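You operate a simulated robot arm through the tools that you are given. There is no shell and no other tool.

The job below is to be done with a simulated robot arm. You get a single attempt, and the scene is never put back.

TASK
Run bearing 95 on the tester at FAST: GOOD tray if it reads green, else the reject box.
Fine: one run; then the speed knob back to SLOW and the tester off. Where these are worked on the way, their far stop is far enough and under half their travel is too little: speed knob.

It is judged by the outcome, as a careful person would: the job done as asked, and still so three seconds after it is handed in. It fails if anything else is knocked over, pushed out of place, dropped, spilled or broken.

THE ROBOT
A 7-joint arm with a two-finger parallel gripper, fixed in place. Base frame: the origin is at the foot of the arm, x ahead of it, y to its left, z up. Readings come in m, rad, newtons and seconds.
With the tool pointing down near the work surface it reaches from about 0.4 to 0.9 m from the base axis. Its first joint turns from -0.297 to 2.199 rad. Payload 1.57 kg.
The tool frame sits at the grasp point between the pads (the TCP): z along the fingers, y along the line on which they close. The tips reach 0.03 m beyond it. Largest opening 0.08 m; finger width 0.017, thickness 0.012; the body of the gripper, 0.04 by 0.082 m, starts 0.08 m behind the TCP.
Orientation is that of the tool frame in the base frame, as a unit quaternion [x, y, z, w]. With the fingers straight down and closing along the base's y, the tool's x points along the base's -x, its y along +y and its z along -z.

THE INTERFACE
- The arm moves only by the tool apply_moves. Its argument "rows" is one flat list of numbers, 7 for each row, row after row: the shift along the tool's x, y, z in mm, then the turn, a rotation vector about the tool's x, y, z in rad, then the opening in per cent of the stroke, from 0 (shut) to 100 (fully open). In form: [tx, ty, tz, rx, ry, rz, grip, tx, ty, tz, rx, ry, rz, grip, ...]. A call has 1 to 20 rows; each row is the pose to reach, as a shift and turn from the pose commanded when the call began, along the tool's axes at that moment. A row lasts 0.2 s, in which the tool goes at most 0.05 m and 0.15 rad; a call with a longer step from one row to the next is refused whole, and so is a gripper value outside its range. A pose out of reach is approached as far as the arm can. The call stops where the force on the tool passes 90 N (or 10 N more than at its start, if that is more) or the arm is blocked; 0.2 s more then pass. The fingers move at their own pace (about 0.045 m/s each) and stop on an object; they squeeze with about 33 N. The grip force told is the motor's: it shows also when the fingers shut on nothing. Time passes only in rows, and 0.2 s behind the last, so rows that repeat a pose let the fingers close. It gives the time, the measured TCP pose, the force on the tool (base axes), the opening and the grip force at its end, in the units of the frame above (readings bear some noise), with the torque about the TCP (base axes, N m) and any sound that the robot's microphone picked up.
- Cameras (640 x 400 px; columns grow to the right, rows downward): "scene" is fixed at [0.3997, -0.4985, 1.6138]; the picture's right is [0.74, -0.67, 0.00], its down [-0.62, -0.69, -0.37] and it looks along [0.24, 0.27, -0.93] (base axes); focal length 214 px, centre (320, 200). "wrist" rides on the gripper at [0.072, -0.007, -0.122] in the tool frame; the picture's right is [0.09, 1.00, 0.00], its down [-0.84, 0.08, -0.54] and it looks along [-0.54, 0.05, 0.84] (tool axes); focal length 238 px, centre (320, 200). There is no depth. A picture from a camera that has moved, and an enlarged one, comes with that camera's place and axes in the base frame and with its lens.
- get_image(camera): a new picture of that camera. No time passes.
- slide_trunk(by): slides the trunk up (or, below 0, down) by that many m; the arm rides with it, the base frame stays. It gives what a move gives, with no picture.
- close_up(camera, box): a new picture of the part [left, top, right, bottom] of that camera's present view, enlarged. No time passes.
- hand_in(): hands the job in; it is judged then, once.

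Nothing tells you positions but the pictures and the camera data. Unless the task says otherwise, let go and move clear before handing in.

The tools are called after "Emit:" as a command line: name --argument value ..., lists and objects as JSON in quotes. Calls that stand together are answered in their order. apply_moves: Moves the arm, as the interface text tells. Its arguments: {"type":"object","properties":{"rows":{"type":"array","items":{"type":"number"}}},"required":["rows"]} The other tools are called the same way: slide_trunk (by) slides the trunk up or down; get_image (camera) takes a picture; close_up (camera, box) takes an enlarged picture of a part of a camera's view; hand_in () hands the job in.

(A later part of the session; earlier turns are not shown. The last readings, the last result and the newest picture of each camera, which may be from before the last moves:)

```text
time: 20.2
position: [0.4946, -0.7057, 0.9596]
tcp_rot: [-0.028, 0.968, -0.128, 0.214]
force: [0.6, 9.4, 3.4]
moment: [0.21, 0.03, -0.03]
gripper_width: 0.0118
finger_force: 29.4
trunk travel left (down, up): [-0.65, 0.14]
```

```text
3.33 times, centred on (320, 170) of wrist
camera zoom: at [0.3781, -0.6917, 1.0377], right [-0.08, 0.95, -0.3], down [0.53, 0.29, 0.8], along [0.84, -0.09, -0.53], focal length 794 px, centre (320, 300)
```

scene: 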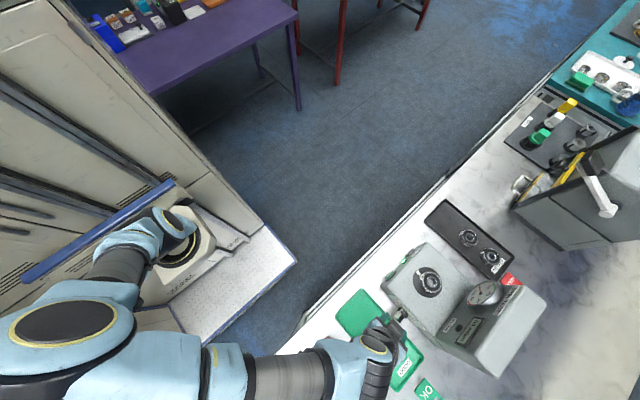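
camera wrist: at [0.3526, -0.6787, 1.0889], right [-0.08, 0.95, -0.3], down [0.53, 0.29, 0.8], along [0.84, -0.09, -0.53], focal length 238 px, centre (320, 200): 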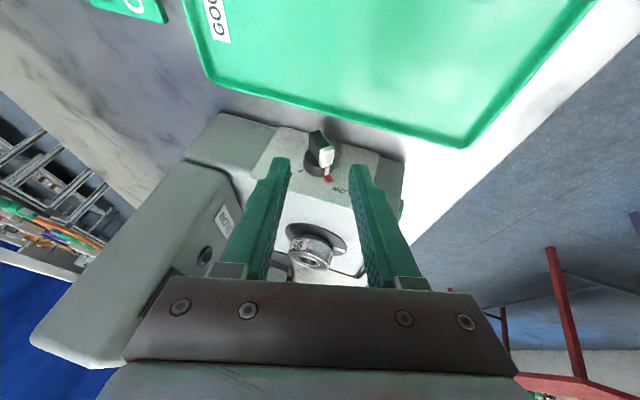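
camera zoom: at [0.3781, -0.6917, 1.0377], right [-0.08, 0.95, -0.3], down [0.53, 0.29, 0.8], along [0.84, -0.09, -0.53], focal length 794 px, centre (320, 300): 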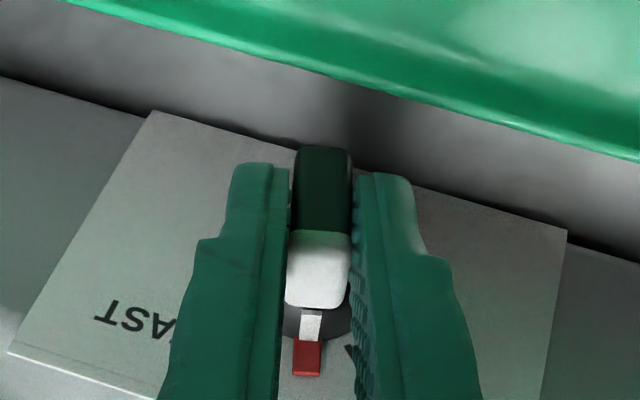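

The squeeze turned the knob partway, and the red tip is part of the pointer. Now I'll rotate about the knob axis toward FAST, still gripping, in two stages.

Emit:
apply_moves --rows '[-0.45, -1.84, -0.96, -0.1268, 0, 0.0592, 0, -0.2, -4.4, -0.44, -0.2537, 0, 0.1184, 0, 0.17, -6.93, 0.37, -0.3805, 0, 0.1777, 0, 0.7, -9.29, 1.5, -0.5074, 0, 0.2369, 0]'

Emit:
close_up --camera "wrist" --box '[250, 110, 390, 230]'

Emit:
get_image --camera "scene"

```text
time: 21.2
position: [0.4942, -0.716, 0.9587]
tcp_rot: [0.033, 0.965, 0.145, 0.216]
force: [4.4, 1.3, -4.3]
moment: [-0.02, 0.22, 0.08]
gripper_width: 0.012
finger_force: 28.8
trunk travel left (down, up): [-0.65, 0.14]
```

```text
3.33 times, centred on (320, 170) of wrist
camera zoom: at [0.3781, -0.7465, 1.0331], right [-0.08, 0.96, 0.26], down [0.53, -0.18, 0.83], along [0.84, 0.2, -0.49], focal length 794 px, centre (320, 300)
```

zoom: 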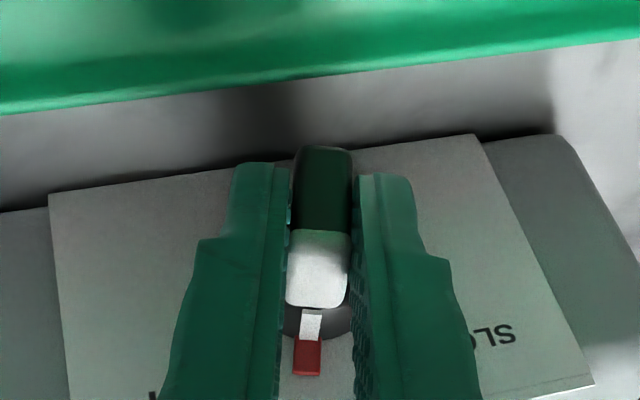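

```text
taken
```

scene: 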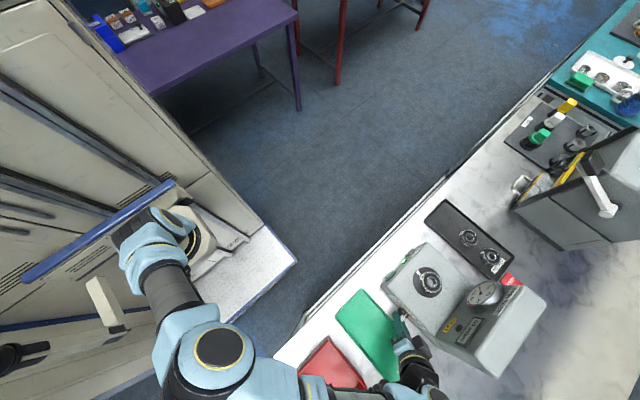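

The knob is following cleanly and forces are small. I'll continue to the FAST stop.

Emit:
apply_moves --rows '[0.09, -2.68, 0.2, -0.1268, 0, 0.0592, 0, 0.32, -5.36, 0.69, -0.2537, 0, 0.1184, 0, 0.71, -7.84, 1.52, -0.3805, 0, 0.1777, 0, 1.02, -9.2, 2.18, -0.453, 0, 0.2115, 0]'

Emit:
close_up --camera "wrist" --box '[250, 110, 390, 230]'

Emit:
close_up --camera "scene" --box '[380, 240, 520, 350]'

```text
time: 22.2
position: [0.4982, -0.713, 0.943]
tcp_rot: [0.095, 0.901, 0.376, 0.193]
force: [-45.9, -53.7, -46.3]
moment: [-0.7, 0.0, 0.24]
gripper_width: 0.0119
finger_force: 29.8
out of reach, approached as far as the arm can: row 4
trunk travel left (down, up): [-0.65, 0.14]
```

```text
3.33 times, centred on (320, 170) of wrist
camera zoom: at [0.3829, -0.7736, 0.9966], right [-0.06, 0.73, 0.69], down [0.53, -0.56, 0.64], along [0.84, 0.4, -0.35], focal length 794 px, centre (320, 300)
```

zoom: 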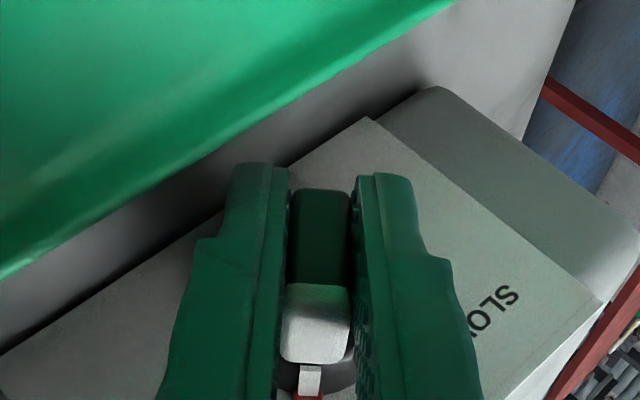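

```text
3.64 times, centred on (450, 295) of scene
camera zoom: at [0.3997, -0.4985, 1.6138], right [0.74, -0.67, 0.0], down [-0.62, -0.69, -0.37], along [0.24, 0.27, -0.93], focal length 780 px, centre (-153, -146)
```

zoom: 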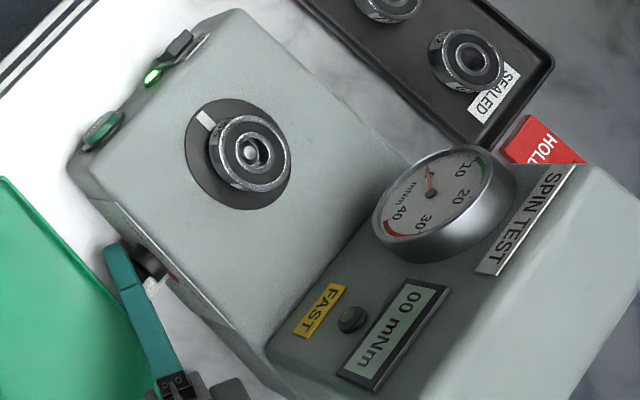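

The knob is at FAST and the panel now says FAST in yellow, but the last row ran out of arm reach and loaded the knob. I'll open the fingers and ease back.

Emit:
apply_moves --rows '[3.6, 0, -1.7, 0, 0, 0, 15, 3.6, 0, -1.7, 0, 0, 0, 45, 3.6, 0, -1.7, 0, 0, 0, 60]'

Emit:
close_up --camera "wrist" --box '[250, 110, 390, 230]'

Emit:
close_up --camera "scene" --box '[380, 190, 560, 390]'

```text
time: 22.7
position: [0.4996, -0.7046, 0.9511]
tcp_rot: [0.086, 0.901, 0.381, 0.19]
force: [-14.0, -0.3, -1.6]
moment: [-0.03, 0.39, 0.0]
gripper_width: 0.0379
finger_force: 0.9
trunk travel left (down, up): [-0.65, 0.14]
stopped in row 2: the arm was blocked; the commanded pose is now the measured one
```

```text
3.33 times, centred on (320, 170) of wrist
camera zoom: at [0.385, -0.7682, 1.0048], right [-0.07, 0.72, 0.69], down [0.55, -0.55, 0.63], along [0.83, 0.42, -0.35], focal length 794 px, centre (320, 300)
```

zoom: 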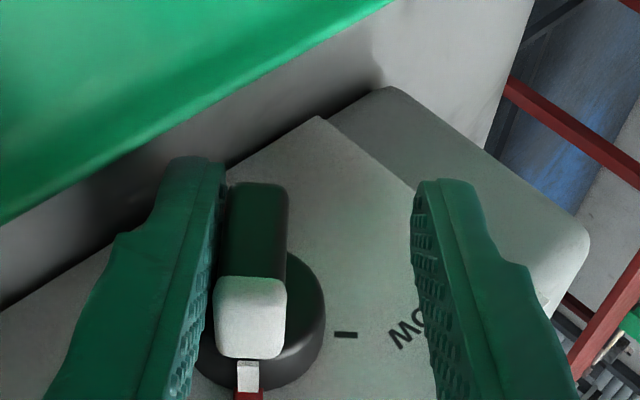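

```text
2.00 times, centred on (470, 290) of scene
camera zoom: at [0.3997, -0.4985, 1.6138], right [0.74, -0.67, 0.0], down [-0.62, -0.69, -0.37], along [0.24, 0.27, -0.93], focal length 429 px, centre (20, 20)
```

zoom: 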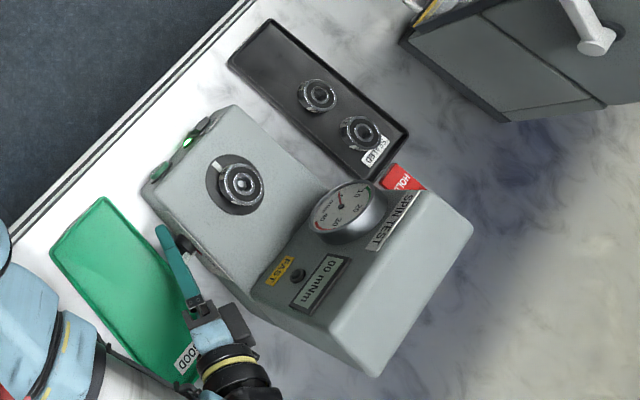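

The knob is at FAST and the tester is unmoved. I'll withdraw along the tool axis.

Emit:
apply_moves --rows '[1, -4, -3, 0, 0, 0, 55, 1, -6, -12, 0, 0, 0, 55, 1, -6, -30, 0, 0, 0, 55, 1, -6, -55, 0, 0, 0, 55]'

Emit:
get_image --camera "wrist"

Emit:
get_image --camera "scene"

```text
time: 23.7
position: [0.4697, -0.7143, 0.9671]
tcp_rot: [0.086, 0.9, 0.383, 0.191]
force: [2.0, -0.1, -0.3]
moment: [0.0, 0.11, 0.09]
gripper_width: 0.0444
finger_force: 0.1
out of reach, approached as far as the arm can: row 1, 2, 3, 4
trunk travel left (down, up): [-0.65, 0.14]
```

```text
taken
camera wrist: at [0.3548, -0.7766, 1.021], right [-0.07, 0.72, 0.69], down [0.54, -0.55, 0.63], along [0.84, 0.42, -0.35], focal length 238 px, centre (320, 200)
```

wrist: 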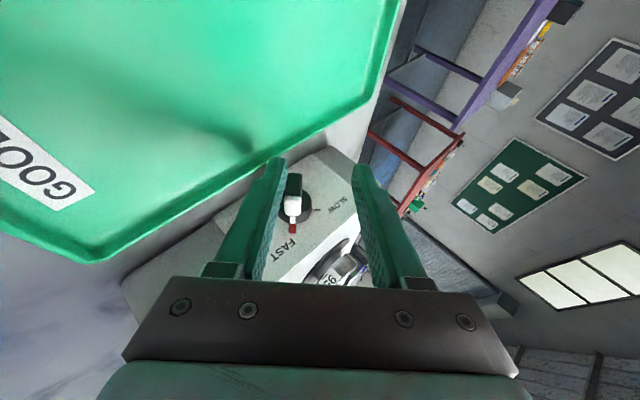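

```text
taken
```

scene: 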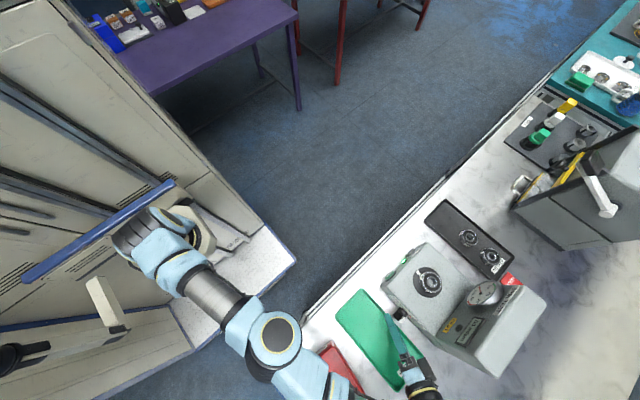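

The knob pointer is clearly at FAST. I'll back off and up while undoing the lean, then check the box and tray.

Emit:
apply_moves --rows '[3, 8, -10, 0.03, 0, -0.013, 55, 5, 24, -25, 0.15, -0.001, -0.068, 55, 5, 36, -38, 0.27, -0.002, -0.12, 55, 5, 48, -50, 0.39, -0.004, -0.175, 55, 4, 60, -63, 0.51, -0.005, -0.23, 55, 2, 72, -76, 0.63, -0.006, -0.283, 55, 0, 76, -80, 0.73, -0.007, -0.328, 55]'

Emit:
get_image --camera "scene"

Emit:
close_up --camera "scene" --box '[270, 280, 450, 400]'

Emit:
get_image --camera "wrist"

```text
time: 25.3
position: [0.436, -0.7126, 1.0751]
tcp_rot: [0.004, 0.978, 0.0, 0.21]
force: [0.0, -0.5, -0.5]
moment: [0.01, 0.01, 0.01]
gripper_width: 0.0442
finger_force: 0.2
trunk travel left (down, up): [-0.65, 0.14]
```

```text
taken
```

scene: 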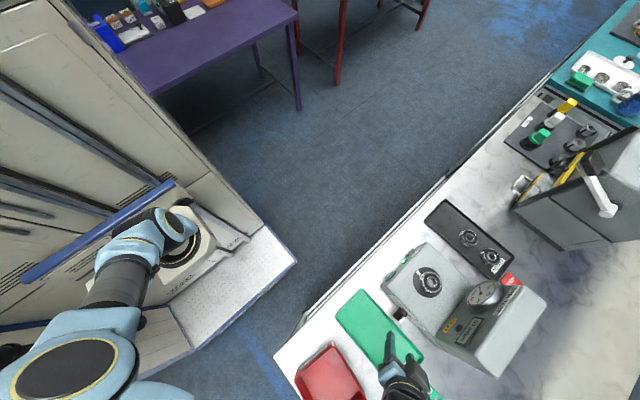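

```text
3.33 times, centred on (360, 340) of scene
camera zoom: at [0.3997, -0.4985, 1.6138], right [0.74, -0.67, 0.0], down [-0.62, -0.69, -0.37], along [0.24, 0.27, -0.93], focal length 715 px, centre (187, -267)
```

zoom: 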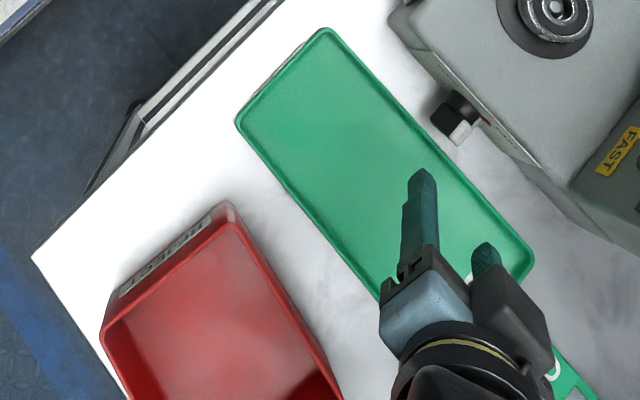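

```text
taken
camera wrist: at [0.3223, -0.7197, 1.1561], right [-0.08, 1.0, -0.04], down [0.54, 0.07, 0.84], along [0.84, 0.04, -0.55], focal length 238 px, centre (320, 200)
```

wrist: 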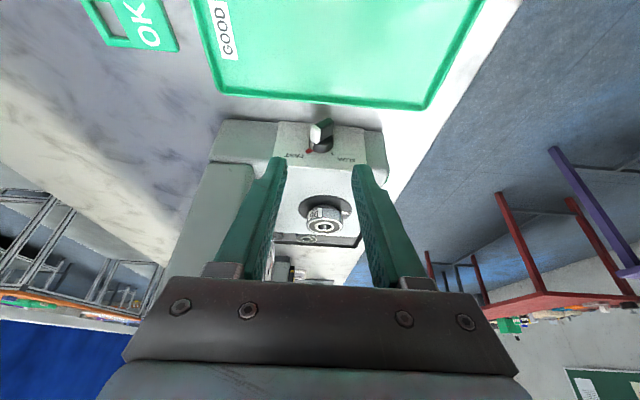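

The knob is at FAST, but the reject box's right front corner has shifted about 15 mm rearward and the box is slightly rotated, so the arm must have brushed it. I'll put that right before handing in. Now I'll straighten up and move round to the tester's front.

Emit:
apply_moves --rows '[-14, 0, -30, 0, 0.145, 0, 50, -28, 0, -60, 0, 0.29, 0, 25, -42, 0, -90, 0, 0.433, 0, 0]'

Emit:
close_up --camera "scene" --box '[250, 290, 410, 400]'

Emit:
get_image --camera "wrist"

```text
time: 26.1
position: [0.4369, -0.7136, 1.1755]
tcp_rot: [0.005, 1.0, 0.001, -0.007]
force: [-0.2, -0.4, -0.6]
moment: [0.03, -0.05, -0.02]
gripper_width: 0.0
finger_force: 5.6
trunk travel left (down, up): [-0.65, 0.14]
```

```text
3.64 times, centred on (330, 345) of scene
camera zoom: at [0.3997, -0.4985, 1.6138], right [0.74, -0.67, 0.0], down [-0.62, -0.69, -0.37], along [0.24, 0.27, -0.93], focal length 780 px, centre (284, -327)
```

zoom: 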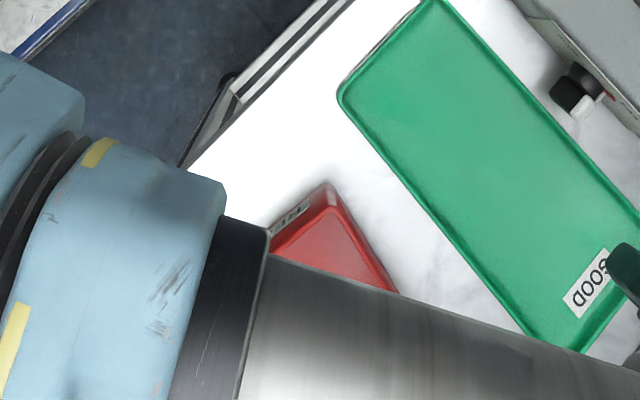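

```text
taken
camera wrist: at [0.3678, -0.7206, 1.2982], right [-0.08, 1.0, 0.0], down [0.84, 0.07, 0.53], along [0.53, 0.05, -0.85], focal length 238 px, centre (320, 200)
```

wrist: 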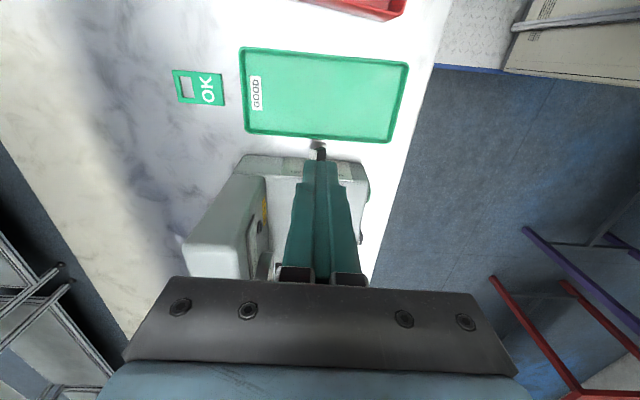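

Emit:
apply_moves --rows '[-15, 20, 2, 0, 0, 0.143, 0, -30, 40, 4, 0, 0, 0.286, 0, -45, 60, 7, 0, 0, 0.429, 0, -60, 80, 9, 0, 0, 0.571, 0, -75, 100, 12, 0, 0, 0.714, 0, -90, 120, 14, 0, 0, 0.857, 0, -105, 140, 16, 0, 0, 1.0, 0, -120, 160, 18, 0, 0, 1.143, 0, -135, 180, 20, 0, 0, 1.286, 0, -150, 200, 23, 0, 0, 1.428, 0, -163, 214, 25, 0, 0, 1.563, 0]'

Emit:
get_image --camera "wrist"

Emit:
close_up --camera "wrist" --box '[240, 90, 400, 210]'

Emit:
close_up --camera "scene" --box '[270, 280, 450, 400]'

```text
time: 28.5
position: [0.6024, -0.5003, 1.1476]
tcp_rot: [0.708, 0.706, -0.003, -0.005]
force: [0.3, -0.5, 0.2]
moment: [0.05, -0.02, -0.03]
gripper_width: 0.0
finger_force: 21.0
trunk travel left (down, up): [-0.65, 0.14]
```

```text
taken
camera wrist: at [0.5987, -0.4294, 1.2701], right [1.0, 0.09, -0.01], down [0.08, -0.84, 0.54], along [0.04, -0.54, -0.84], focal length 238 px, centre (320, 200)
```

wrist: 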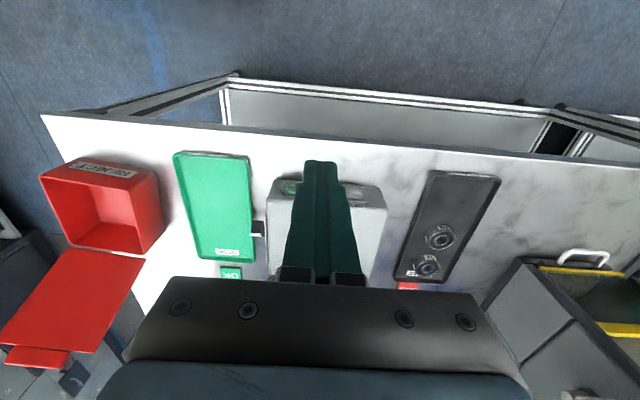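

```text
3.33 times, centred on (320, 150) of wrist
camera zoom: at [0.5987, -0.4294, 1.2701], right [1.0, 0.09, -0.01], down [0.08, -0.84, 0.54], along [0.04, -0.54, -0.84], focal length 794 px, centre (320, 367)
```

zoom: 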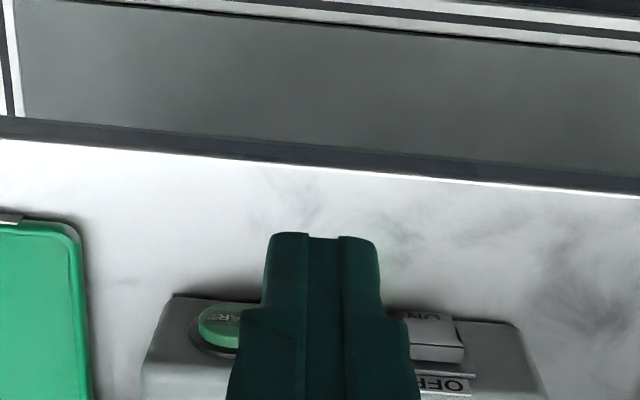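

```text
3.33 times, centred on (360, 340) of scene
camera zoom: at [0.3997, -0.4985, 1.6138], right [0.74, -0.67, 0.0], down [-0.62, -0.69, -0.37], along [0.24, 0.27, -0.93], focal length 715 px, centre (187, -267)
```

zoom: 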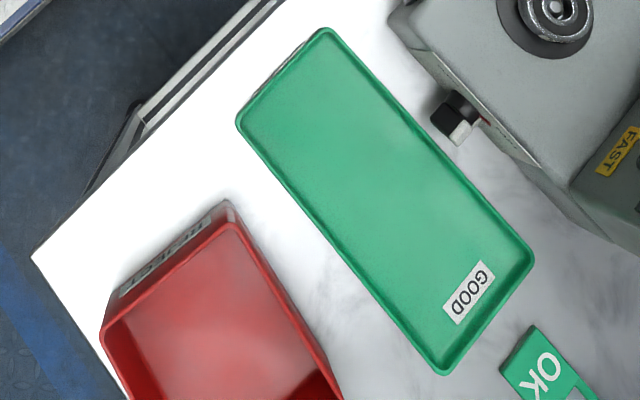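

The rocker's ON side is at the front and OFF toward the top. I'll pitch the tool to face the front panel and see its slope and the START button.

Emit:
apply_moves --rows '[-6, -5, 24, 0, -0.12, 0, 0, -12, -10, 48, 0, -0.24, 0, 0, -18, -15, 72, 0, -0.36, 0, 0, -24, -20, 96, 0, -0.48, 0, 0, -30, -25, 118, 0, -0.6, 0, 0]'

Emit:
get_image --camera "wrist"

Emit:
close_up --camera "wrist" --box '[230, 80, 430, 230]'

```text
time: 29.7
position: [0.5753, -0.53, 1.0305]
tcp_rot: [0.675, 0.676, -0.211, 0.205]
force: [-0.6, 0.5, 0.8]
moment: [0.02, -0.01, 0.06]
gripper_width: 0.0001
finger_force: 21.6
trunk travel left (down, up): [-0.65, 0.14]
```

```text
taken
camera wrist: at [0.5708, -0.4028, 1.0906], right [1.0, 0.08, -0.06], down [0.09, -0.39, 0.92], along [0.05, -0.92, -0.39], focal length 238 px, centre (320, 200)
```

wrist: 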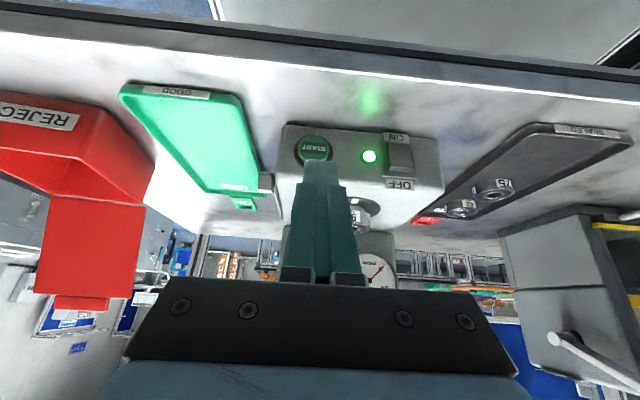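

```text
2.67 times, centred on (330, 155) of wrist
camera zoom: at [0.5708, -0.4028, 1.0906], right [1.0, 0.08, -0.06], down [0.09, -0.39, 0.92], along [0.05, -0.92, -0.39], focal length 636 px, centre (293, 320)
```

zoom: 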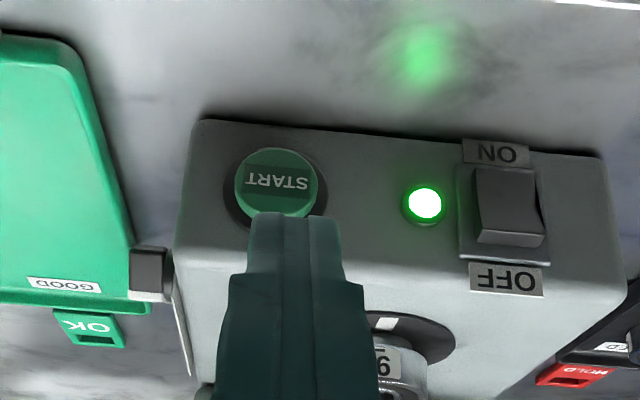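

The front panel is vertical, so START (about (0.571, -0.622, 0.935)) is pressed along -y and OFF is the top end of the rocker. I'll bring the closed fingertips in front of START.

Emit:
apply_moves --rows '[6, -2, 40, 0, 0, 0, 0, 12, -4.3, 79.6, 0, 0, 0, 0]'

Emit:
get_image --camera "wrist"

Emit:
close_up --camera "scene" --box '[360, 230, 460, 310]'

Emit:
close_up --camera "scene" --box '[440, 270, 520, 350]'

```text
time: 30.3
position: [0.5714, -0.5638, 0.9571]
tcp_rot: [0.675, 0.677, -0.212, 0.205]
force: [0.2, 0.5, 0.8]
moment: [0.03, -0.02, -0.02]
gripper_width: 0.0001
finger_force: 21.6
trunk travel left (down, up): [-0.65, 0.14]
```

```text
taken
camera wrist: at [0.566, -0.437, 1.0174], right [1.0, 0.08, -0.06], down [0.09, -0.39, 0.92], along [0.05, -0.92, -0.39], focal length 238 px, centre (320, 200)
```

wrist: 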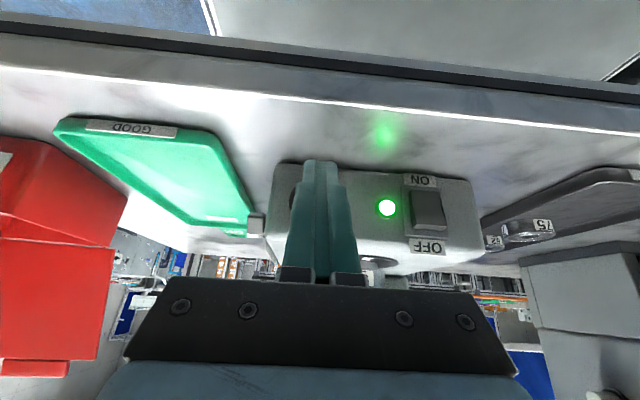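

```text
5.00 times, centred on (410, 270) of scene
camera zoom: at [0.3997, -0.4985, 1.6138], right [0.74, -0.67, 0.0], down [-0.62, -0.69, -0.37], along [0.24, 0.27, -0.93], focal length 1072 px, centre (-130, -150)
```

zoom: 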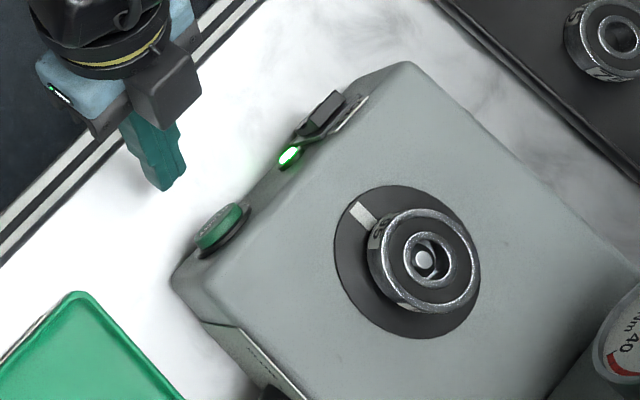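

```text
5.00 times, centred on (480, 310) of scene
camera zoom: at [0.3997, -0.4985, 1.6138], right [0.74, -0.67, 0.0], down [-0.62, -0.69, -0.37], along [0.24, 0.27, -0.93], focal length 1072 px, centre (-480, -350)
```

zoom: 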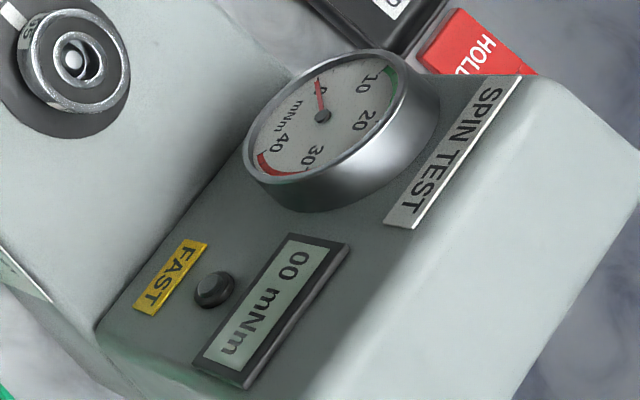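

The finger lines up with START and the gauge reads 0. I'll advance along -y in small steps.

Emit:
apply_moves --rows '[-8.25, 0, 5.65, 0, 0, 0, 0, -15, 0, 10.2, 0, 0, 0, 0, -18, 0, 12.4, 0, 0, 0, 0]'

Emit:
close_up --camera "scene" --box '[360, 230, 460, 310]'

```text
time: 31.1
position: [0.5714, -0.5876, 0.9572]
tcp_rot: [0.675, 0.677, -0.212, 0.204]
force: [0.2, -0.1, 0.0]
moment: [0.02, 0.0, -0.01]
gripper_width: 0.0
finger_force: 21.8
trunk travel left (down, up): [-0.65, 0.14]
```

```text
5.00 times, centred on (410, 270) of scene
camera zoom: at [0.3997, -0.4985, 1.6138], right [0.74, -0.67, 0.0], down [-0.62, -0.69, -0.37], along [0.24, 0.27, -0.93], focal length 1072 px, centre (-130, -150)
```

zoom: 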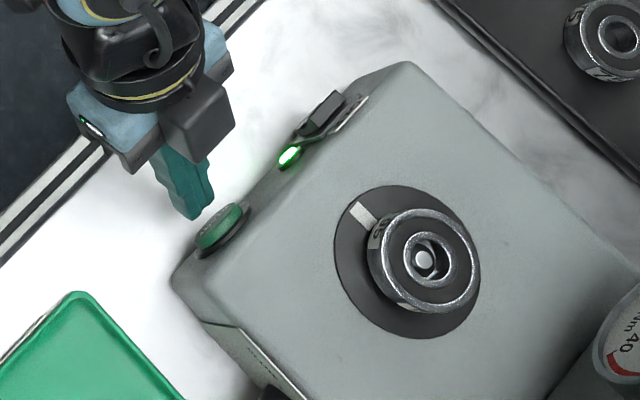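

Emit:
apply_moves --rows '[-3.3, 0, 2.26, 0, 0, 0, 0, -4.95, 0, 3.4, 0, 0, 0, 0, -6.6, 0, 4.52, 0, 0, 0, 0]'

Emit:
close_up --camera "scene" --box '[360, 230, 460, 310]'

Emit:
close_up --camera "scene" --box '[440, 270, 520, 350]'

```text
time: 31.9
position: [0.5706, -0.594, 0.9587]
tcp_rot: [0.675, 0.677, -0.211, 0.205]
force: [-0.1, 1.9, 0.0]
moment: [0.03, 0.02, -0.02]
gripper_width: 0.0
finger_force: 21.2
trunk travel left (down, up): [-0.65, 0.14]
heard: click
```

```text
5.00 times, centred on (410, 270) of scene
camera zoom: at [0.3997, -0.4985, 1.6138], right [0.74, -0.67, 0.0], down [-0.62, -0.69, -0.37], along [0.24, 0.27, -0.93], focal length 1072 px, centre (-130, -150)
```

zoom: 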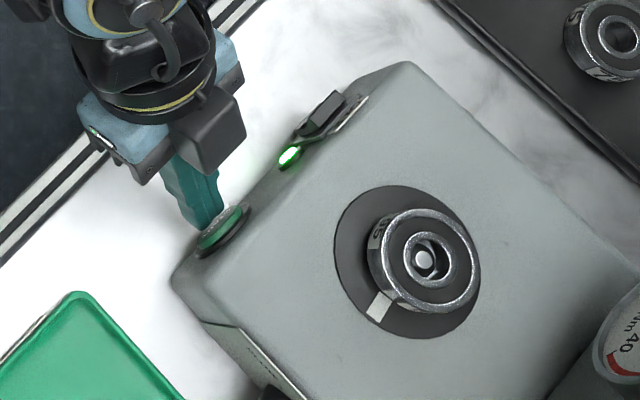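

```text
5.00 times, centred on (480, 310) of scene
camera zoom: at [0.3997, -0.4985, 1.6138], right [0.74, -0.67, 0.0], down [-0.62, -0.69, -0.37], along [0.24, 0.27, -0.93], focal length 1072 px, centre (-480, -350)
```

zoom: 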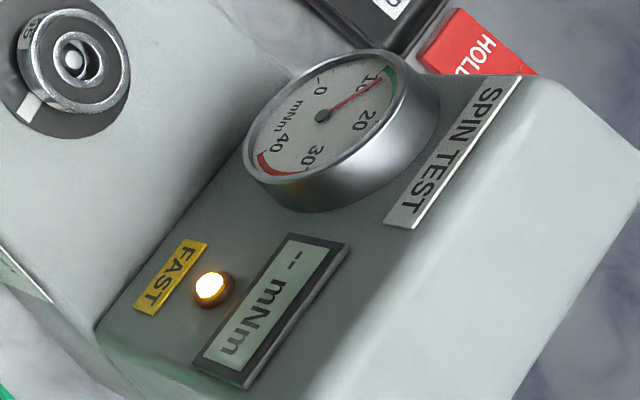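

The run started: there was a click, the amber lamp is on and the disc is turning. I'll back off the button and wait for the reading to settle.

Emit:
apply_moves --rows '[12, 0, -8, 0, 0, 0, 0, 20, 0, -14, 0, 0, 0, 0, 20, 0, -14, 0, 0, 0, 0, 20, 0, -14, 0, 0, 0, 0, 20, 0, -14, 0, 0, 0, 0]'

Emit:
close_up --camera "scene" --box '[440, 270, 520, 350]'

```text
time: 33.1
position: [0.5711, -0.5694, 0.9577]
tcp_rot: [0.675, 0.677, -0.212, 0.204]
force: [0.0, 0.0, -0.1]
moment: [0.04, 0.0, -0.03]
gripper_width: 0.0001
finger_force: 20.9
trunk travel left (down, up): [-0.65, 0.14]
```

```text
5.00 times, centred on (480, 310) of scene
camera zoom: at [0.3997, -0.4985, 1.6138], right [0.74, -0.67, 0.0], down [-0.62, -0.69, -0.37], along [0.24, 0.27, -0.93], focal length 1072 px, centre (-480, -350)
```

zoom: 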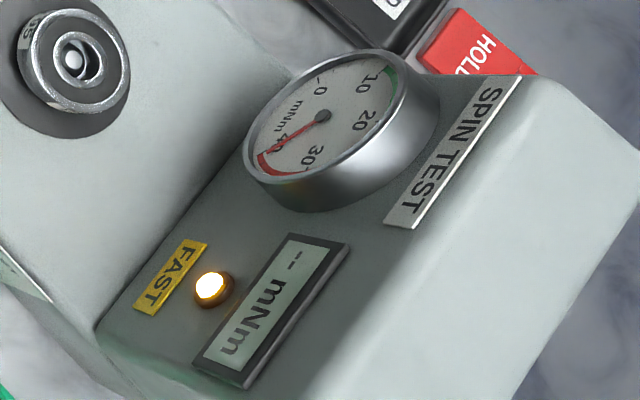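

Emit:
apply_moves --rows '[0, 0, 0, 0, 0, 0, 0, 0, 0, 0, 0, 0, 0, 0, 0, 0, 0, 0, 0, 0, 0, 0, 0, 0, 0, 0, 0, 0, 0, 0, 0, 0, 0, 0, 0, 0, 0, 0, 0, 0, 0, 0, 0, 0, 0, 0, 0, 0, 0]'

Emit:
close_up --camera "scene" --box '[440, 270, 520, 350]'

```text
time: 34.7
position: [0.5703, -0.5695, 0.958]
tcp_rot: [0.675, 0.677, -0.212, 0.204]
force: [0.3, 0.3, 0.5]
moment: [-0.01, 0.0, 0.01]
gripper_width: 0.0001
finger_force: 21.3
trunk travel left (down, up): [-0.65, 0.14]
```

```text
5.00 times, centred on (480, 310) of scene
camera zoom: at [0.3997, -0.4985, 1.6138], right [0.74, -0.67, 0.0], down [-0.62, -0.69, -0.37], along [0.24, 0.27, -0.93], focal length 1072 px, centre (-480, -350)
```

zoom: 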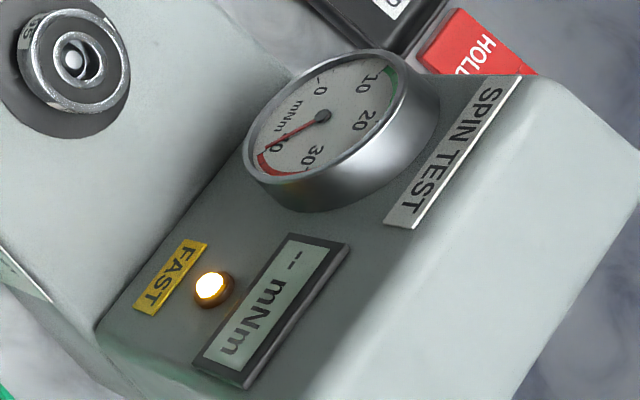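

Emit:
apply_moves --rows '[0, 0, 0, 0, 0, 0, 0, 0, 0, 0, 0, 0, 0, 0, 0, 0, 0, 0, 0, 0, 0, 0, 0, 0, 0, 0, 0, 0, 0, 0, 0, 0, 0, 0, 0, 0, 0, 0, 0, 0, 0, 0, 0, 0, 0, 0, 0, 0, 0, 0, 0, 0, 0, 0, 0, 0, 0, 0, 0, 0, 0, 0, 0, 0, 0, 0, 0, 0, 0, 0]'

Emit:
close_up --camera "scene" --box '[440, 270, 520, 350]'

```text
time: 36.9
position: [0.5706, -0.5693, 0.9573]
tcp_rot: [0.675, 0.677, -0.213, 0.204]
force: [0.8, 0.4, 0.2]
moment: [0.02, 0.01, 0.02]
gripper_width: 0.0
finger_force: 21.5
trunk travel left (down, up): [-0.65, 0.14]
```

```text
5.00 times, centred on (480, 310) of scene
camera zoom: at [0.3997, -0.4985, 1.6138], right [0.74, -0.67, 0.0], down [-0.62, -0.69, -0.37], along [0.24, 0.27, -0.93], focal length 1072 px, centre (-480, -350)
```

zoom: 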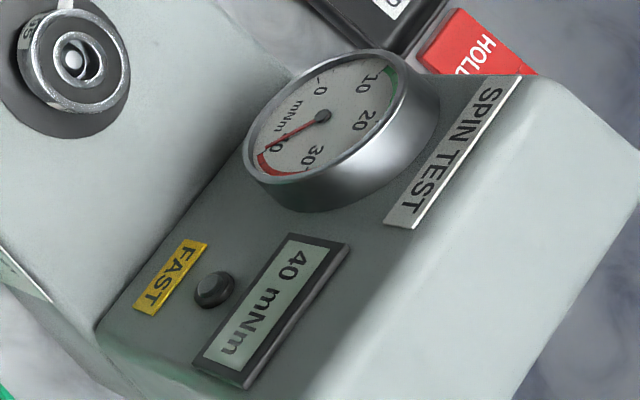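

Emit:
close_up --camera "scene" --box '[465, 275, 505, 310]'

Emit:
close_up --camera "scene" --box '[395, 255, 445, 305]'

```text
11.43 times, centred on (485, 292) of scene
camera zoom: at [0.3997, -0.4985, 1.6138], right [0.74, -0.67, 0.0], down [-0.62, -0.69, -0.37], along [0.24, 0.27, -0.93], focal length 2451 px, centre (-1566, -857)
```

zoom: 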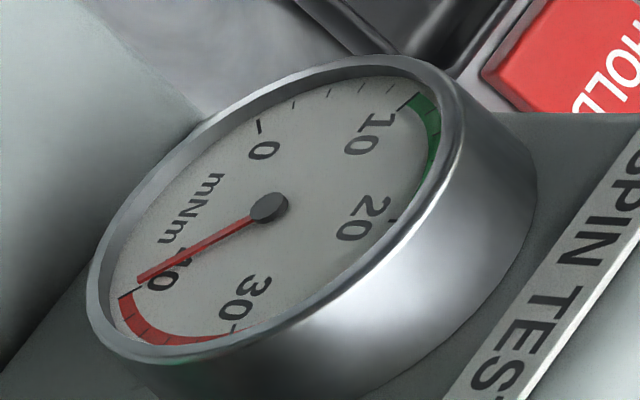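

```text
8.00 times, centred on (420, 280) of scene
camera zoom: at [0.3997, -0.4985, 1.6138], right [0.74, -0.67, 0.0], down [-0.62, -0.69, -0.37], along [0.24, 0.27, -0.93], focal length 1716 px, centre (-480, -440)
```

zoom: 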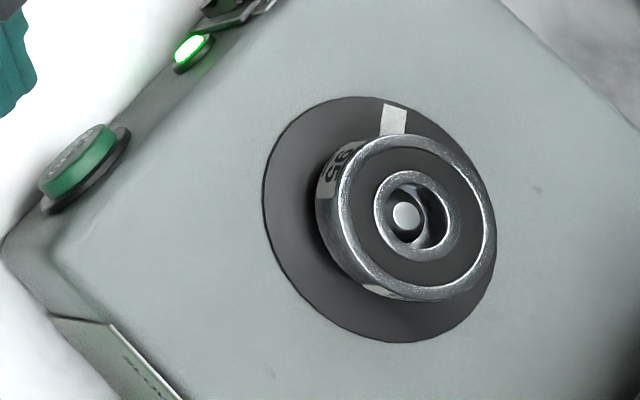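

The run finished at 40 mNm with the needle in the red, so bearing 95 goes to the reject box. I'll rise clear, open the fingers and position above the bearing.

Emit:
apply_moves --rows '[-25, 0, -37, 0, 0.12, 0, 0, -50, 10, -74, 0, 0.24, 0, 30, -78, 25, -85, 0, 0.36, 0, 60, -106, 40, -96, 0, 0.48, 0, 100, -134, 55, -106, 0, 0.6, 0, 100, -134, 55, -106, 0, 0.6, 0, 100]'

Emit:
get_image --camera "wrist"

Emit:
close_up --camera "wrist" --box '[250, 170, 390, 270]'

```text
time: 38.3
position: [0.628, -0.6204, 1.1194]
tcp_rot: [0.707, 0.707, -0.002, -0.006]
force: [1.1, 0.1, -0.7]
moment: [0.04, 0.02, -0.01]
gripper_width: 0.0801
finger_force: 0.0
trunk travel left (down, up): [-0.65, 0.14]
```

```text
taken
camera wrist: at [0.6237, -0.5506, 1.2415], right [1.0, 0.09, -0.01], down [0.08, -0.84, 0.54], along [0.04, -0.54, -0.84], focal length 238 px, centre (320, 200)
```

wrist: 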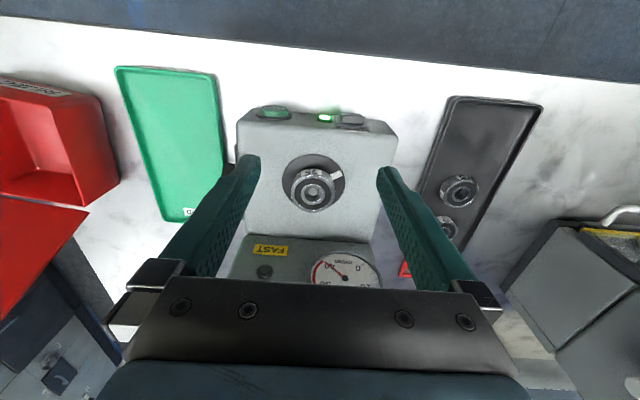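

```text
4.00 times, centred on (320, 220) of wrist
camera zoom: at [0.6237, -0.5506, 1.2415], right [1.0, 0.09, -0.01], down [0.08, -0.84, 0.54], along [0.04, -0.54, -0.84], focal length 953 px, centre (320, 120)
```

zoom: 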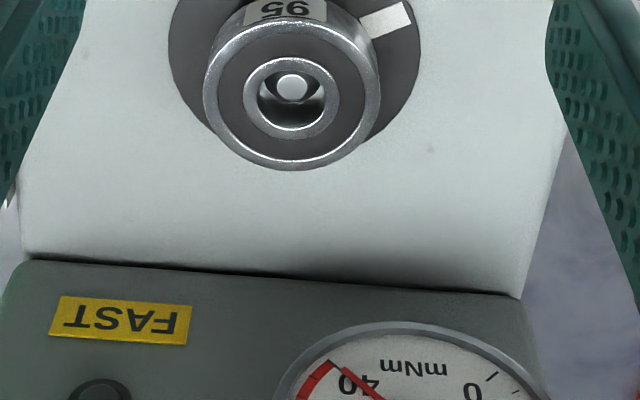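

Emit:
apply_moves --rows '[-40, -1, 0, 0, 0, 0, 100, -80, -2, 20, 0, 0, 0, 100, -80, -2, 58, 0, 0, 0, 100]'

Emit:
get_image --camera "wrist"

Emit:
close_up --camera "wrist" --box '[250, 100, 390, 200]'

Emit:
close_up --camera "scene" --box '[380, 220, 500, 320]'

```text
time: 39.1
position: [0.6224, -0.6983, 1.0607]
tcp_rot: [0.707, 0.707, -0.004, -0.004]
force: [-0.7, 0.6, 0.5]
moment: [-0.04, 0.01, -0.04]
gripper_width: 0.08
finger_force: 0.0
out of reach, approached as far as the arm can: row 2, 3
trunk travel left (down, up): [-0.65, 0.14]
```

```text
taken
camera wrist: at [0.6178, -0.6272, 1.1828], right [1.0, 0.09, -0.01], down [0.08, -0.84, 0.54], along [0.04, -0.54, -0.84], focal length 238 px, centre (320, 200)
```

wrist: 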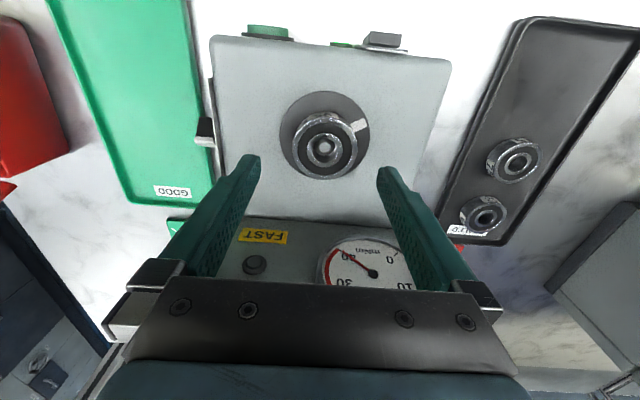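

```text
4.00 times, centred on (320, 150) of wrist
camera zoom: at [0.6178, -0.6272, 1.1828], right [1.0, 0.09, -0.01], down [0.08, -0.84, 0.54], along [0.04, -0.54, -0.84], focal length 953 px, centre (320, 400)
```

zoom: 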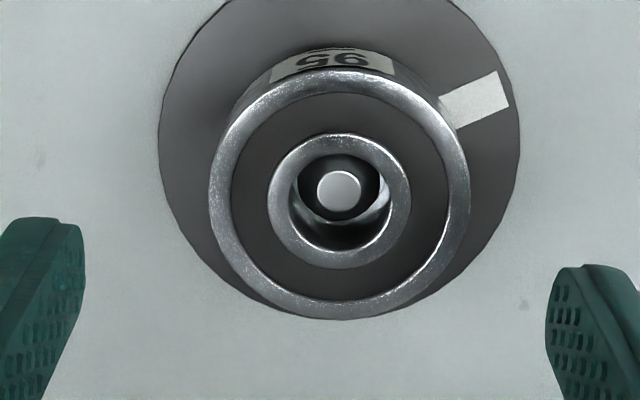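

```text
4.00 times, centred on (440, 270) of scene
camera zoom: at [0.3997, -0.4985, 1.6138], right [0.74, -0.67, 0.0], down [-0.62, -0.69, -0.37], along [0.24, 0.27, -0.93], focal length 858 px, centre (-160, -80)
```

zoom: 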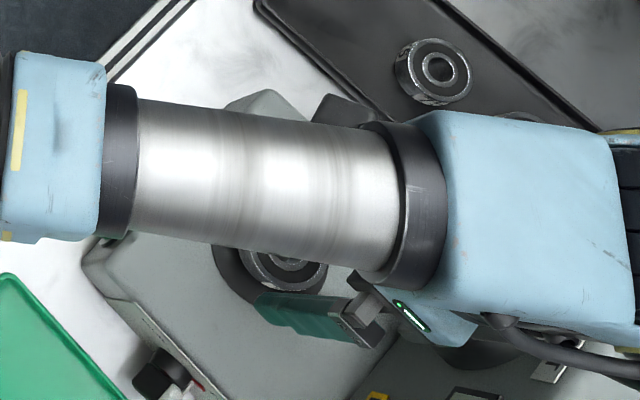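

Size and parallax agree: bearing top at z ≈ 1.00, centre ≈ (0.627, -0.697), OD ≈ 52 mm. This is at the edge of reach with the trunk this high, so I'll raise the tool and lower the trunk for more margin.

Emit:
apply_moves --rows '[0, 0, -40, 0, 0, 0, 100, 20, 0, -80, 0, 0, 0, 100, 40, 0, -120, 0, 0, 0, 100, 60, 0, -150, 0, 0, 0, 100]'

Emit:
slide_trunk --by -0.15

Emit:
get_image --camera "scene"

```text
time: 40.1
position: [0.6145, -0.6283, 1.203]
tcp_rot: [0.707, 0.707, -0.003, -0.005]
force: [-0.3, 1.4, -0.4]
moment: [0.02, -0.01, 0.01]
gripper_width: 0.0798
finger_force: 0.0
out of reach, approached as far as the arm can: row 1, 2, 3, 4
trunk travel left (down, up): [-0.65, 0.14]
```

```text
time: 41.9
position: [0.6141, -0.6281, 1.0545]
tcp_rot: [0.707, 0.707, -0.003, -0.005]
force: [0.6, -0.5, 1.2]
moment: [0.0, 0.02, 0.03]
gripper_width: 0.08
finger_force: 0.1
trunk travel left (down, up): [-0.5, 0.29]
```

```text
taken
```

scene: 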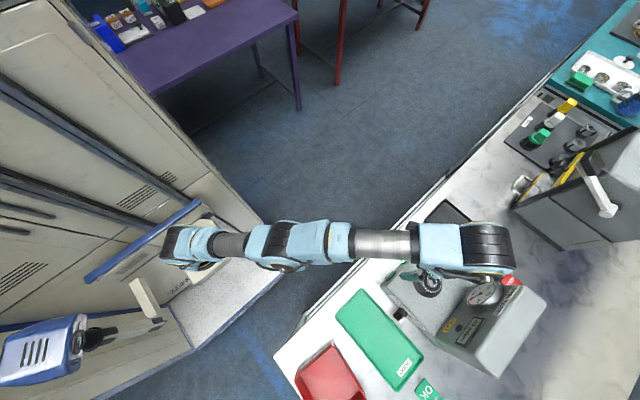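

Emit:
apply_moves --rows '[-35, 7, -4, 0, 0, 0, 100, -69, 13, -6, 0, 0, 0, 100]'

Emit:
close_up --camera "wrist" --box '[230, 90, 410, 210]'

```text
time: 42.5
position: [0.603, -0.642, 1.0463]
tcp_rot: [0.708, 0.707, -0.004, -0.004]
force: [0.5, -0.9, 0.1]
moment: [0.01, 0.03, 0.0]
gripper_width: 0.0804
finger_force: 0.1
out of reach, approached as far as the arm can: row 1, 2
trunk travel left (down, up): [-0.5, 0.29]
```

```text
3.33 times, centred on (320, 150) of wrist
camera zoom: at [0.6004, -0.5713, 1.1678], right [1.0, 0.09, -0.01], down [0.08, -0.84, 0.54], along [0.04, -0.54, -0.84], focal length 794 px, centre (320, 367)
```

zoom: 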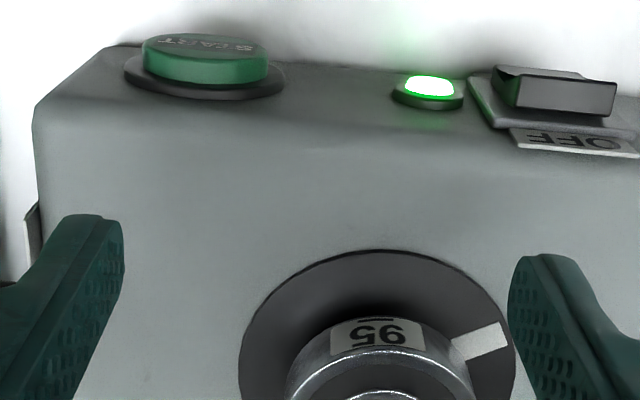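

Reach got worse, so a higher shoulder gives more reach downward. I'll raise the trunk instead.

Emit:
slide_trunk --by 0.25

Emit:
apply_moves --rows '[0, 0, 40, 0, 0, 0, 100, 0, 0, 80, 0, 0, 0, 100, 0, 0, 120, 0, 0, 0, 100, 0, 0, 160, 0, 0, 0, 100, 0, 0, 200, 0, 0, 0, 100, 0, 0, 225, 0, 0, 0, 100]'

```text
time: 45.1
position: [0.6051, -0.6415, 1.295]
tcp_rot: [0.707, 0.707, -0.003, -0.005]
force: [0.8, -0.3, -0.7]
moment: [-0.01, 0.0, -0.03]
gripper_width: 0.0803
finger_force: 0.0
trunk travel left (down, up): [-0.75, 0.04]
```

```text
time: 46.5
position: [0.6018, -0.6421, 1.0697]
tcp_rot: [0.707, 0.707, -0.003, -0.004]
force: [-0.6, 0.1, 0.3]
moment: [-0.02, -0.04, 0.01]
gripper_width: 0.0796
finger_force: 0.2
trunk travel left (down, up): [-0.75, 0.04]
```

Emit:
apply_moves --rows '[-28, 12, 2, 0, 0, 0, 100, -55, 25, 7, 0, 0, 0, 100, -55, 25, 7, 0, 0, 0, 100]'

Emit:
get_image --camera "wrist"

Emit:
close_up --camera "wrist" --box '[230, 90, 410, 210]'

```text
time: 47.3
position: [0.6272, -0.6964, 1.0622]
tcp_rot: [0.707, 0.707, -0.003, -0.006]
force: [-0.6, 0.0, 0.4]
moment: [0.0, -0.05, 0.06]
gripper_width: 0.0801
finger_force: 0.0
trunk travel left (down, up): [-0.75, 0.04]
```

```text
taken
camera wrist: at [0.6229, -0.6255, 1.1848], right [1.0, 0.09, -0.01], down [0.08, -0.84, 0.54], along [0.04, -0.54, -0.84], focal length 238 px, centre (320, 200)
```

wrist: 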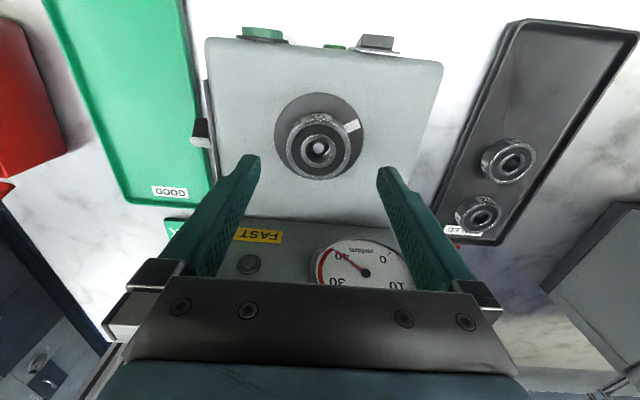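

```text
3.33 times, centred on (320, 150) of wrist
camera zoom: at [0.6229, -0.6255, 1.1848], right [1.0, 0.09, -0.01], down [0.08, -0.84, 0.54], along [0.04, -0.54, -0.84], focal length 794 px, centre (320, 367)
```

zoom: 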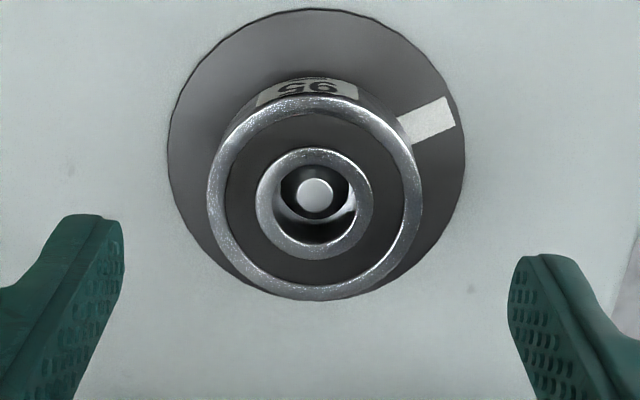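

The tool is centred over the bearing. I'll descend with open fingers to straddle it.

Emit:
apply_moves --rows '[0, 0, 20, 0, 0, 0, 100, 0, 0, 35, 0, 0, 0, 100, 0, 0, 44, 0, 0, 0, 100]'

Emit:
get_image --camera "wrist"

Emit:
close_up --camera "wrist" --box '[230, 110, 410, 230]'

```text
time: 48.1
position: [0.6259, -0.6962, 1.0195]
tcp_rot: [0.707, 0.707, -0.003, -0.004]
force: [0.1, 0.6, -0.5]
moment: [0.02, -0.03, 0.01]
gripper_width: 0.0801
finger_force: 0.1
trunk travel left (down, up): [-0.75, 0.04]
```

```text
taken
camera wrist: at [0.6222, -0.6252, 1.1409], right [1.0, 0.09, -0.01], down [0.08, -0.84, 0.54], along [0.04, -0.54, -0.84], focal length 238 px, centre (320, 200)
```

wrist: 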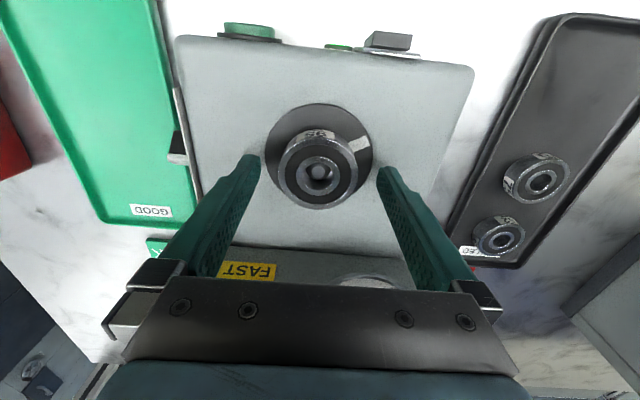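

```text
3.33 times, centred on (320, 170) of wrist
camera zoom: at [0.6222, -0.6252, 1.1409], right [1.0, 0.09, -0.01], down [0.08, -0.84, 0.54], along [0.04, -0.54, -0.84], focal length 794 px, centre (320, 300)
```

zoom: 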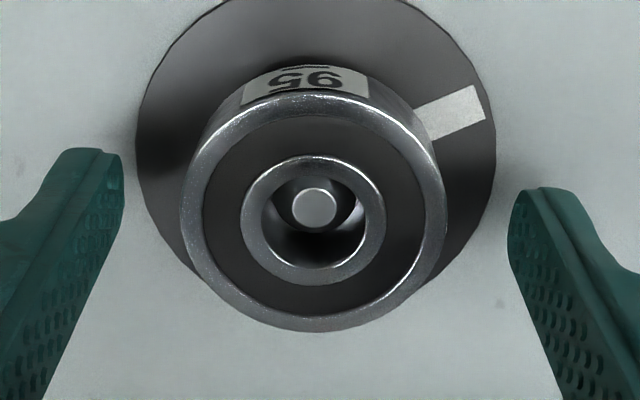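

Emit:
apply_moves --rows '[0, 0, 4, 0, 0, 0, 100, 0, 0, 4, 0, 0, 0, 75, 0, 0, 4, 0, 0, 0, 40, 0, 0, 4, 0, 0, 0, 0, 0, 0, 4, 0, 0, 0, 0, 0, 0, 4, 0, 0, 0, 0]'

Emit:
close_up --camera "wrist" --box '[230, 110, 410, 230]'

```text
time: 49.5
position: [0.6266, -0.6965, 1.0154]
tcp_rot: [0.707, 0.707, -0.004, -0.004]
force: [-0.8, -1.1, 0.4]
moment: [-0.02, 0.0, 0.0]
gripper_width: 0.0508
finger_force: 32.8
trunk travel left (down, up): [-0.75, 0.04]
```

```text
3.33 times, centred on (320, 170) of wrist
camera zoom: at [0.6223, -0.6253, 1.137], right [1.0, 0.09, -0.01], down [0.08, -0.84, 0.54], along [0.04, -0.54, -0.84], focal length 794 px, centre (320, 300)
```

zoom: 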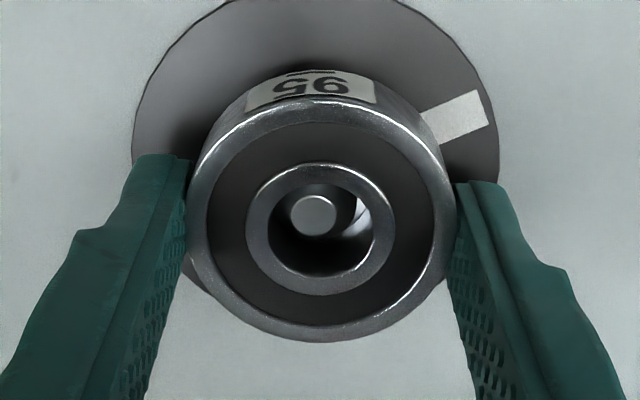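

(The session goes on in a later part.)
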